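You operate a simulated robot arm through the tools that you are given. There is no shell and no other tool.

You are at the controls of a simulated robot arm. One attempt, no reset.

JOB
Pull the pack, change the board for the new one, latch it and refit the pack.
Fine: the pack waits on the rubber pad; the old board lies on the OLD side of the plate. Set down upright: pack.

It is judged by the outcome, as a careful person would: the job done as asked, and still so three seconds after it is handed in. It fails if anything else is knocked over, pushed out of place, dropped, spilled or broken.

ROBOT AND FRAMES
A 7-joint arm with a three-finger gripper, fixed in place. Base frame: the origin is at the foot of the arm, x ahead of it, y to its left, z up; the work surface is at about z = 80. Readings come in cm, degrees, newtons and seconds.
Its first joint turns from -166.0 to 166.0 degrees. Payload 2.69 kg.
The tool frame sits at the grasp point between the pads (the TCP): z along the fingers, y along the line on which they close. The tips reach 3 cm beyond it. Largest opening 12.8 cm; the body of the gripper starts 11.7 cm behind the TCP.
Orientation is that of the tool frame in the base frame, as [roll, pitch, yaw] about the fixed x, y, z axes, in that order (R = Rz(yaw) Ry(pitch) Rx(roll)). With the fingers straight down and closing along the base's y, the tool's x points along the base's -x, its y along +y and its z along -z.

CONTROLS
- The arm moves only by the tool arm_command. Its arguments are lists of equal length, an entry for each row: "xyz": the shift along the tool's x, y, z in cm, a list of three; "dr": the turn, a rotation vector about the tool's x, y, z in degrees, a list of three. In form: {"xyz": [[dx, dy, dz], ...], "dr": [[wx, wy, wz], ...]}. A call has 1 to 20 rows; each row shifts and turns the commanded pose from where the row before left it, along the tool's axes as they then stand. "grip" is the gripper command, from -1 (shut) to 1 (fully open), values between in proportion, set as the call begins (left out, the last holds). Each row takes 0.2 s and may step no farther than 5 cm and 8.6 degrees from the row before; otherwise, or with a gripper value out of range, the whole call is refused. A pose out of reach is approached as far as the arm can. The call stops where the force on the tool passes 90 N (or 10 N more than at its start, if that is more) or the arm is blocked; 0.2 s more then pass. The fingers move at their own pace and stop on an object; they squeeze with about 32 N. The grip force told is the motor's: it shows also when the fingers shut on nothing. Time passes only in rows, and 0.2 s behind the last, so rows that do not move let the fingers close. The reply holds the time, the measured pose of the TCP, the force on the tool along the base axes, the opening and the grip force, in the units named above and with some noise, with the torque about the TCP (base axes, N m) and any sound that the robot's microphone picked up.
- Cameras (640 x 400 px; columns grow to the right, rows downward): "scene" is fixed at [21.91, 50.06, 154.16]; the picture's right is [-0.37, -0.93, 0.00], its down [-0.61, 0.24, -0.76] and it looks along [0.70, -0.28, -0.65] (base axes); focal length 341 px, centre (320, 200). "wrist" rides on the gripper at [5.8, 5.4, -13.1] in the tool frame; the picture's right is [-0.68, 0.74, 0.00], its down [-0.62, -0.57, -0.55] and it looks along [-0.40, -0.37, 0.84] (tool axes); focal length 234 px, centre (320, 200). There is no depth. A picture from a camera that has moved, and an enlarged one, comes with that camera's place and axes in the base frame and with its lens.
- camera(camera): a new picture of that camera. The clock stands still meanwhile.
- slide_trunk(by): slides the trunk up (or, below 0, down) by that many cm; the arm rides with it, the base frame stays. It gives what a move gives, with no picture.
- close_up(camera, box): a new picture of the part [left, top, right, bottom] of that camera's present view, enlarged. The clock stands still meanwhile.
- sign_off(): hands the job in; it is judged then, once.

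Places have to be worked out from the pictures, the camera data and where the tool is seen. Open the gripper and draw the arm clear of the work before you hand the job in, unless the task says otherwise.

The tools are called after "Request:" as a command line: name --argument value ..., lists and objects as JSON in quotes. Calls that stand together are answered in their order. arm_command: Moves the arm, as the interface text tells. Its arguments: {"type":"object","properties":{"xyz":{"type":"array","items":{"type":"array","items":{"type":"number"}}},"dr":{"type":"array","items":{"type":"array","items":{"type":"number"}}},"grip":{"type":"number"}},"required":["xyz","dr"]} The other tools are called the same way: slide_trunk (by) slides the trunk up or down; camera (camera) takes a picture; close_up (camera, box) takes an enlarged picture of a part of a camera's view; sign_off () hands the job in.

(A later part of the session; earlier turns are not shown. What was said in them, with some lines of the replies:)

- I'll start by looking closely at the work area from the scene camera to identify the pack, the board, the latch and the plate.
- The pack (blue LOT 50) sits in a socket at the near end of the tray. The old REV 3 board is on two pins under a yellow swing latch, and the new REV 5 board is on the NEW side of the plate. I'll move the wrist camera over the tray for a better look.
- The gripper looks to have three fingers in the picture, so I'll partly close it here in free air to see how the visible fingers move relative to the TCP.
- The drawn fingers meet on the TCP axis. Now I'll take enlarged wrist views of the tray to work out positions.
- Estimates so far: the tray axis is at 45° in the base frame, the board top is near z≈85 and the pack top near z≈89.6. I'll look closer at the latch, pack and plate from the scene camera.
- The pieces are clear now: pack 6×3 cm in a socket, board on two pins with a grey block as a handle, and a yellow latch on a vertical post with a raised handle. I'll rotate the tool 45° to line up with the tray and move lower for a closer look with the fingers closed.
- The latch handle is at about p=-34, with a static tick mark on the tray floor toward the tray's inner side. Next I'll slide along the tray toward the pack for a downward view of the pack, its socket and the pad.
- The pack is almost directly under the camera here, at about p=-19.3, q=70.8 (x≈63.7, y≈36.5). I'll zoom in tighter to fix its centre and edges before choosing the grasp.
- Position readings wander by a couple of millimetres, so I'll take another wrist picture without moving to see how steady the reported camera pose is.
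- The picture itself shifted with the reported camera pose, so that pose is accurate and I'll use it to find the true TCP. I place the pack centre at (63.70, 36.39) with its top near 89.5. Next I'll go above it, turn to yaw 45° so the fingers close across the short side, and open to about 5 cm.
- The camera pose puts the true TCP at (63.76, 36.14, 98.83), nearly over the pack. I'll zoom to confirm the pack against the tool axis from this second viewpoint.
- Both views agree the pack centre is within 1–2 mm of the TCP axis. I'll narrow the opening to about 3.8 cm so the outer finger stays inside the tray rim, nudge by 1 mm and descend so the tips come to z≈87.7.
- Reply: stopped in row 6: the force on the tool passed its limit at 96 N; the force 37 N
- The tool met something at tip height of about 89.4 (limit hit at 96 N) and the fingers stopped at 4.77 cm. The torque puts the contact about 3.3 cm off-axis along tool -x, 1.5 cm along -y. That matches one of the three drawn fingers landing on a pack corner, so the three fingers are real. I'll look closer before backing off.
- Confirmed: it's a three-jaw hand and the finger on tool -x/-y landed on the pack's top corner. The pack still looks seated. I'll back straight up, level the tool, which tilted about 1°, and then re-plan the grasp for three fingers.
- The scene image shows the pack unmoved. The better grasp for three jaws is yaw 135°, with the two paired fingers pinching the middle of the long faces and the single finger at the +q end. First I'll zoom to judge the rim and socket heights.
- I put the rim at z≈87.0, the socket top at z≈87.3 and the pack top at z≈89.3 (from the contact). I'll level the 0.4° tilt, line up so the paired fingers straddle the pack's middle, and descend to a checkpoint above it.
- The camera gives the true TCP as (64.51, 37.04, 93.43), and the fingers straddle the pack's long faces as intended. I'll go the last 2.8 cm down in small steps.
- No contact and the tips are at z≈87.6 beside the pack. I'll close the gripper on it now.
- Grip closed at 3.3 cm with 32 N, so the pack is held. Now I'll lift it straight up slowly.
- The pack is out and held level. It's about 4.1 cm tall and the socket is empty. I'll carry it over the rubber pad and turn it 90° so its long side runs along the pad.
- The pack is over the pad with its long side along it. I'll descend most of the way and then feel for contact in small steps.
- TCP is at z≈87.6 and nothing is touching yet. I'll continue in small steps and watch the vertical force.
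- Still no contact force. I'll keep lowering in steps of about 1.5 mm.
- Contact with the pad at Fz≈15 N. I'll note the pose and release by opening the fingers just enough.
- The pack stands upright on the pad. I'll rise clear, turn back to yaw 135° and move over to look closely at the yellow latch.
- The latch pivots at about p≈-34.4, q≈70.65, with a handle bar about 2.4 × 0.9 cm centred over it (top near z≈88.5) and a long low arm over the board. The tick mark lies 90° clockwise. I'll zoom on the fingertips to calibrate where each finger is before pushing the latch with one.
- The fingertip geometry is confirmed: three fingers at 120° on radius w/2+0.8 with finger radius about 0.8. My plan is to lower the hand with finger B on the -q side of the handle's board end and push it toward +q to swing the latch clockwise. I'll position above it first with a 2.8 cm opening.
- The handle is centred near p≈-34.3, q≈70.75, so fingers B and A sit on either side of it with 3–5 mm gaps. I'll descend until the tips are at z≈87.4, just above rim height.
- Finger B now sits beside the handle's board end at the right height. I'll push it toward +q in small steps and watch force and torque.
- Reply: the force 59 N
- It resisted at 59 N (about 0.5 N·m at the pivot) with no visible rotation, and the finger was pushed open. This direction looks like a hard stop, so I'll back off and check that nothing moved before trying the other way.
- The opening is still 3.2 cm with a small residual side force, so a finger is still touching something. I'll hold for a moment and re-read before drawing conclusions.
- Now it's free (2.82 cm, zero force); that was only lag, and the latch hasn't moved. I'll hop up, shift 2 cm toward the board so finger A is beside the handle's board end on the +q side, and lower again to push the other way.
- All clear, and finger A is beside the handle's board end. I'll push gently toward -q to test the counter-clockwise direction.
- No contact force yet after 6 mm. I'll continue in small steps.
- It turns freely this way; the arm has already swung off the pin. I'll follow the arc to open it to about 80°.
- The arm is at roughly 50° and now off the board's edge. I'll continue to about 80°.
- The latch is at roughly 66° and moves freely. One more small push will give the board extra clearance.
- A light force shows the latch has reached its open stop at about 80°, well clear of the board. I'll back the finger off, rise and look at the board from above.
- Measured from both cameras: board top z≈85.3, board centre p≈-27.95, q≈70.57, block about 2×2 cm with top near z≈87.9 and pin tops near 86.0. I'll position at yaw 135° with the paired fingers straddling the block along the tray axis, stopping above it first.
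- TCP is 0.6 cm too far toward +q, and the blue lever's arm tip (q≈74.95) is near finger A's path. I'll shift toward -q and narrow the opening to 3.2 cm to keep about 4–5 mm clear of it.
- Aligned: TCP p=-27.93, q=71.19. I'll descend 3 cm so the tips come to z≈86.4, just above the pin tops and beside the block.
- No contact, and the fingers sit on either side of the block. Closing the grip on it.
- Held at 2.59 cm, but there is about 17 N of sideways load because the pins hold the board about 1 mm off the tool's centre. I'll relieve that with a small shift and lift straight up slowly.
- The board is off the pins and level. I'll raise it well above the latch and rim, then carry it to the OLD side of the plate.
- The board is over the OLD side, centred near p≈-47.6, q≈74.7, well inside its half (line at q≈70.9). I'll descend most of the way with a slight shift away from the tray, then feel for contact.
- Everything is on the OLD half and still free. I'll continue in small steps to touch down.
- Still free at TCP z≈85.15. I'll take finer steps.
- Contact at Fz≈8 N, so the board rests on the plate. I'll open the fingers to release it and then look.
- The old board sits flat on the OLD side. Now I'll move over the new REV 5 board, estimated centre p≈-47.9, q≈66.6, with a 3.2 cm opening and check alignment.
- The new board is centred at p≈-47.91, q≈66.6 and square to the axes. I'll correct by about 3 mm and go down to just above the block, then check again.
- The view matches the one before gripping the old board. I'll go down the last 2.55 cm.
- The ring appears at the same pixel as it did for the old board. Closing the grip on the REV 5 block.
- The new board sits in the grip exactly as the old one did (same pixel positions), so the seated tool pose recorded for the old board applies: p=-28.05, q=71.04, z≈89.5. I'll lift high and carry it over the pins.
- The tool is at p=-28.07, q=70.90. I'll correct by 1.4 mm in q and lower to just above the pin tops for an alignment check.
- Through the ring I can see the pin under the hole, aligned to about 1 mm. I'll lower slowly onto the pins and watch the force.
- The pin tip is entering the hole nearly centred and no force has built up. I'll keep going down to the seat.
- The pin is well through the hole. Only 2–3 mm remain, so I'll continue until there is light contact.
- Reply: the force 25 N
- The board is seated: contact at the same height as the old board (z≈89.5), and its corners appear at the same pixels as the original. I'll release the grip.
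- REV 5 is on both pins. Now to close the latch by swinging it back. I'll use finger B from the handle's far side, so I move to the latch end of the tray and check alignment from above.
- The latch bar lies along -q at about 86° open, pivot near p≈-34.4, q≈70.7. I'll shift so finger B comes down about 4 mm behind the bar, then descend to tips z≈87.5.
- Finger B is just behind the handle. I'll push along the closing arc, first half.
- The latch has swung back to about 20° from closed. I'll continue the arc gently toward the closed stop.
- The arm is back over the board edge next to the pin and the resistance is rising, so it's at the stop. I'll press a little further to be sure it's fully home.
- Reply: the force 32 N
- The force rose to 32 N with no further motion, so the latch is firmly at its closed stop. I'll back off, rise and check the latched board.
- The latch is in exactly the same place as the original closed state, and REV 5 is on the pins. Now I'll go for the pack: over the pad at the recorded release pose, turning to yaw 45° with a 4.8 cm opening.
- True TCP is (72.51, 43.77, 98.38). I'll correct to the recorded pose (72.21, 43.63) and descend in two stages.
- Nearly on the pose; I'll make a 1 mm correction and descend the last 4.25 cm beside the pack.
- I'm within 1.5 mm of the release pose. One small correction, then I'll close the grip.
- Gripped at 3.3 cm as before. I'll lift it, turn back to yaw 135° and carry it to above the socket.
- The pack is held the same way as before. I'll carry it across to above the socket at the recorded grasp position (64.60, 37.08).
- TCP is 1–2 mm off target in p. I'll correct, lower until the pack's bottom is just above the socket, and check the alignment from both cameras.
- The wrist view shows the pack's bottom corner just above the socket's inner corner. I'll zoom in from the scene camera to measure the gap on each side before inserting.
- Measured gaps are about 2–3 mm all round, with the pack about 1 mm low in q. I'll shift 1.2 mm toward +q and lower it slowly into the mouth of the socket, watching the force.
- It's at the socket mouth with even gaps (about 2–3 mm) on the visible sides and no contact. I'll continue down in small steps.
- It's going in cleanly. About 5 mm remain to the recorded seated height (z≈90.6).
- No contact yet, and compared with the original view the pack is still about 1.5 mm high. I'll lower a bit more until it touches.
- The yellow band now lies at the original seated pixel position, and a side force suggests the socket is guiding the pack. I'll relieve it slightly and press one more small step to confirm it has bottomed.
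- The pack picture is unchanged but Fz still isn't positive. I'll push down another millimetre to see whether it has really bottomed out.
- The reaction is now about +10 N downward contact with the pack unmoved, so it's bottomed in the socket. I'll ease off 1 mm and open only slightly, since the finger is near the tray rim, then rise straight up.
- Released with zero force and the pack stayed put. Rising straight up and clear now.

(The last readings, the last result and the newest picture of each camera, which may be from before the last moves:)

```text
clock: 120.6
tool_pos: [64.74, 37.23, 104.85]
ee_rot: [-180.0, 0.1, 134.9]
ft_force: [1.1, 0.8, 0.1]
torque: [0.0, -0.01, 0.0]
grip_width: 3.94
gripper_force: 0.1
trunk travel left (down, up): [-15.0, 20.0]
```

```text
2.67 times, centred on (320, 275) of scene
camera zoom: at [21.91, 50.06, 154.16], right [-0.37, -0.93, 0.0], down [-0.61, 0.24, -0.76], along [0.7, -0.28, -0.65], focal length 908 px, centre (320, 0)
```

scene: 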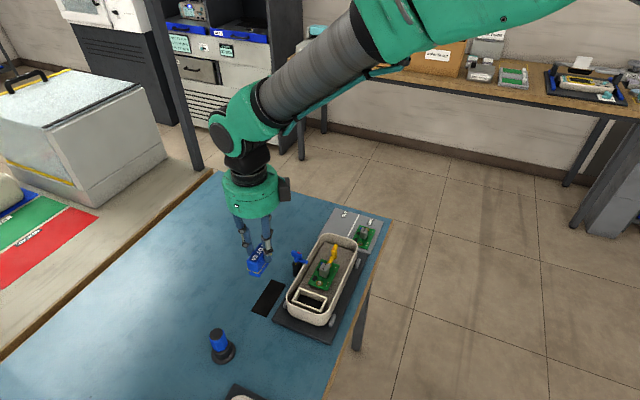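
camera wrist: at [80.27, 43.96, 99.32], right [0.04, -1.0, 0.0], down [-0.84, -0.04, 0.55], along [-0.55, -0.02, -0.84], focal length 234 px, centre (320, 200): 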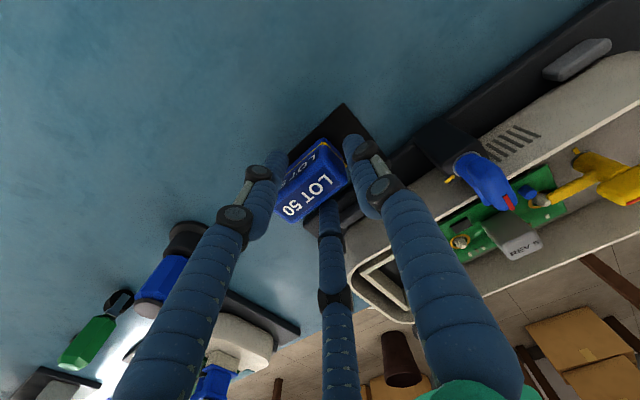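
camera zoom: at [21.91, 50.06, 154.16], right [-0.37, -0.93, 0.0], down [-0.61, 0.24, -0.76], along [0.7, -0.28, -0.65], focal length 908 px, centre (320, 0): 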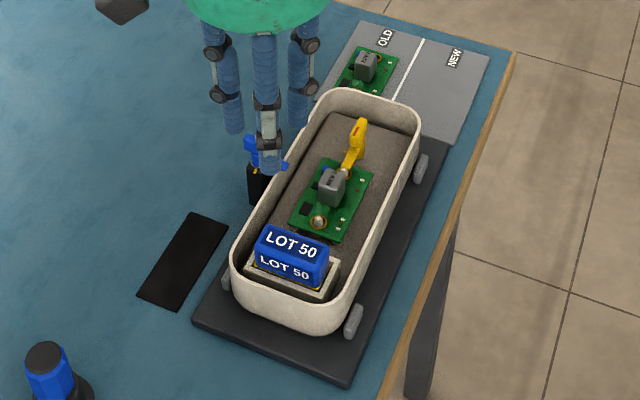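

The pack matches its original seated position exactly, REV 5 is latched and the old board lies on the OLD side. I'll open the gripper fully, draw the arm up and back from the work, and make a final check.

Request:
arm_command --xyz '[[0, 0, -4.0], [0, -3.5, -1.5], [0, -4.0, 0], [0, -4.0, 0], [0, -3.5, 0], [0, 0, 0], [0, 0, 0]]' --dr '[[0, 0, 0], [0, 0, 0], [0, 0, 0], [0, 0, 0], [0, 0, 0], [0, 0, 0], [0, 0, 0]]' --grip 1

Request:
camera --camera "scene"

Request:
close_up --camera "scene" --box '[240, 200, 400, 350]'

Request:
close_up --camera "scene" --box '[280, 230, 370, 320]'

```text
clock: 122.2
tool_pos: [54.15, 26.6, 110.21]
ee_rot: [180.0, 0.1, 134.9]
ft_force: [0.6, 0.0, 0.2]
torque: [-0.04, 0.02, 0.01]
grip_width: 12.79
gripper_force: 0.0
trunk travel left (down, up): [-15.0, 20.0]
```

```text
taken
```

scene: 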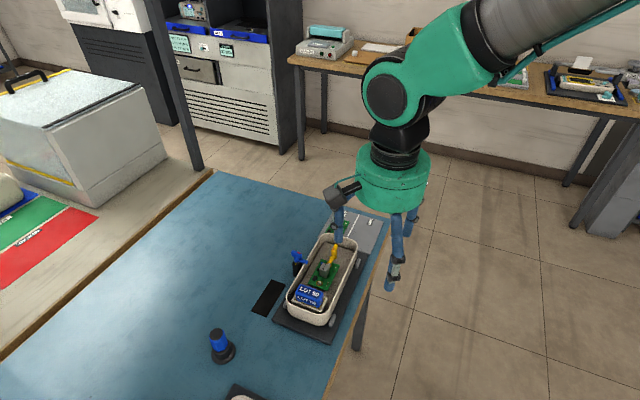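

```text
2.67 times, centred on (320, 275) of scene
camera zoom: at [21.91, 50.06, 154.16], right [-0.37, -0.93, 0.0], down [-0.61, 0.24, -0.76], along [0.7, -0.28, -0.65], focal length 908 px, centre (320, 0)
```

zoom: 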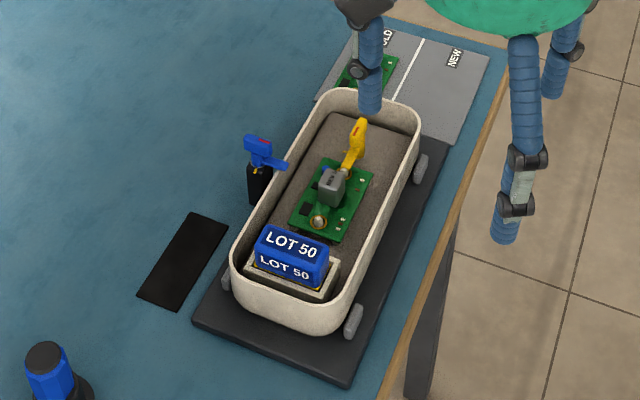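

```text
4.44 times, centred on (325, 275) of scene
camera zoom: at [21.91, 50.06, 154.16], right [-0.37, -0.93, 0.0], down [-0.61, 0.24, -0.76], along [0.7, -0.28, -0.65], focal length 1514 px, centre (298, -133)
```

zoom: 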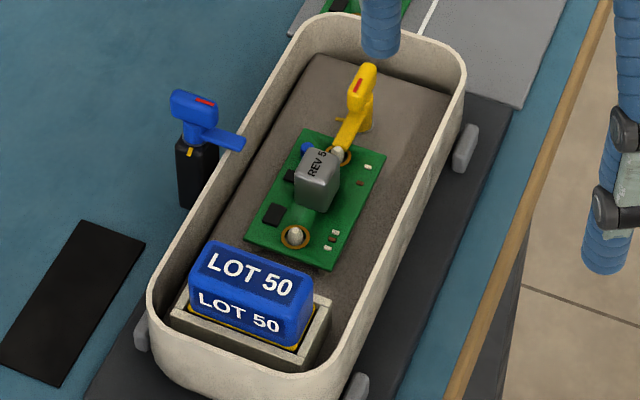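

Final check: the pack is seated upright in its socket, REV 5 is on its pins with the latch closed at its stop, and REV 3 lies on the OLD side. The tray and blue lever look unmoved, the gripper is open and the arm is clear, so I'm handing in the job.

Request:
sign_off

```text
The job is handed in.
```

The job is done and handed in. The pack came out and waited upright on the rubber pad. The old REV 3 board now lies on the OLD side of the plate. The new REV 5 board is on its pins with the yellow latch closed, and the pack is back in its socket.

In the final camera views the pack and the latch sit exactly where they were at the start. The tray and the blue lever beside it look unmoved. The gripper is open and the arm is clear of the work.

Two bumps happened along the way, neither with visible effect:
- **Pack:** on the first approach a fingertip landed on the pack's top corner and the arm stopped at 96 N. The gripper turned out to have three fingers rather than the two described. The pack had not moved, and I changed the grip.
- **Latch:** my first push on it went the wrong way, against its stop, at about 59 N. It did not turn that way and opened freely in the other direction.
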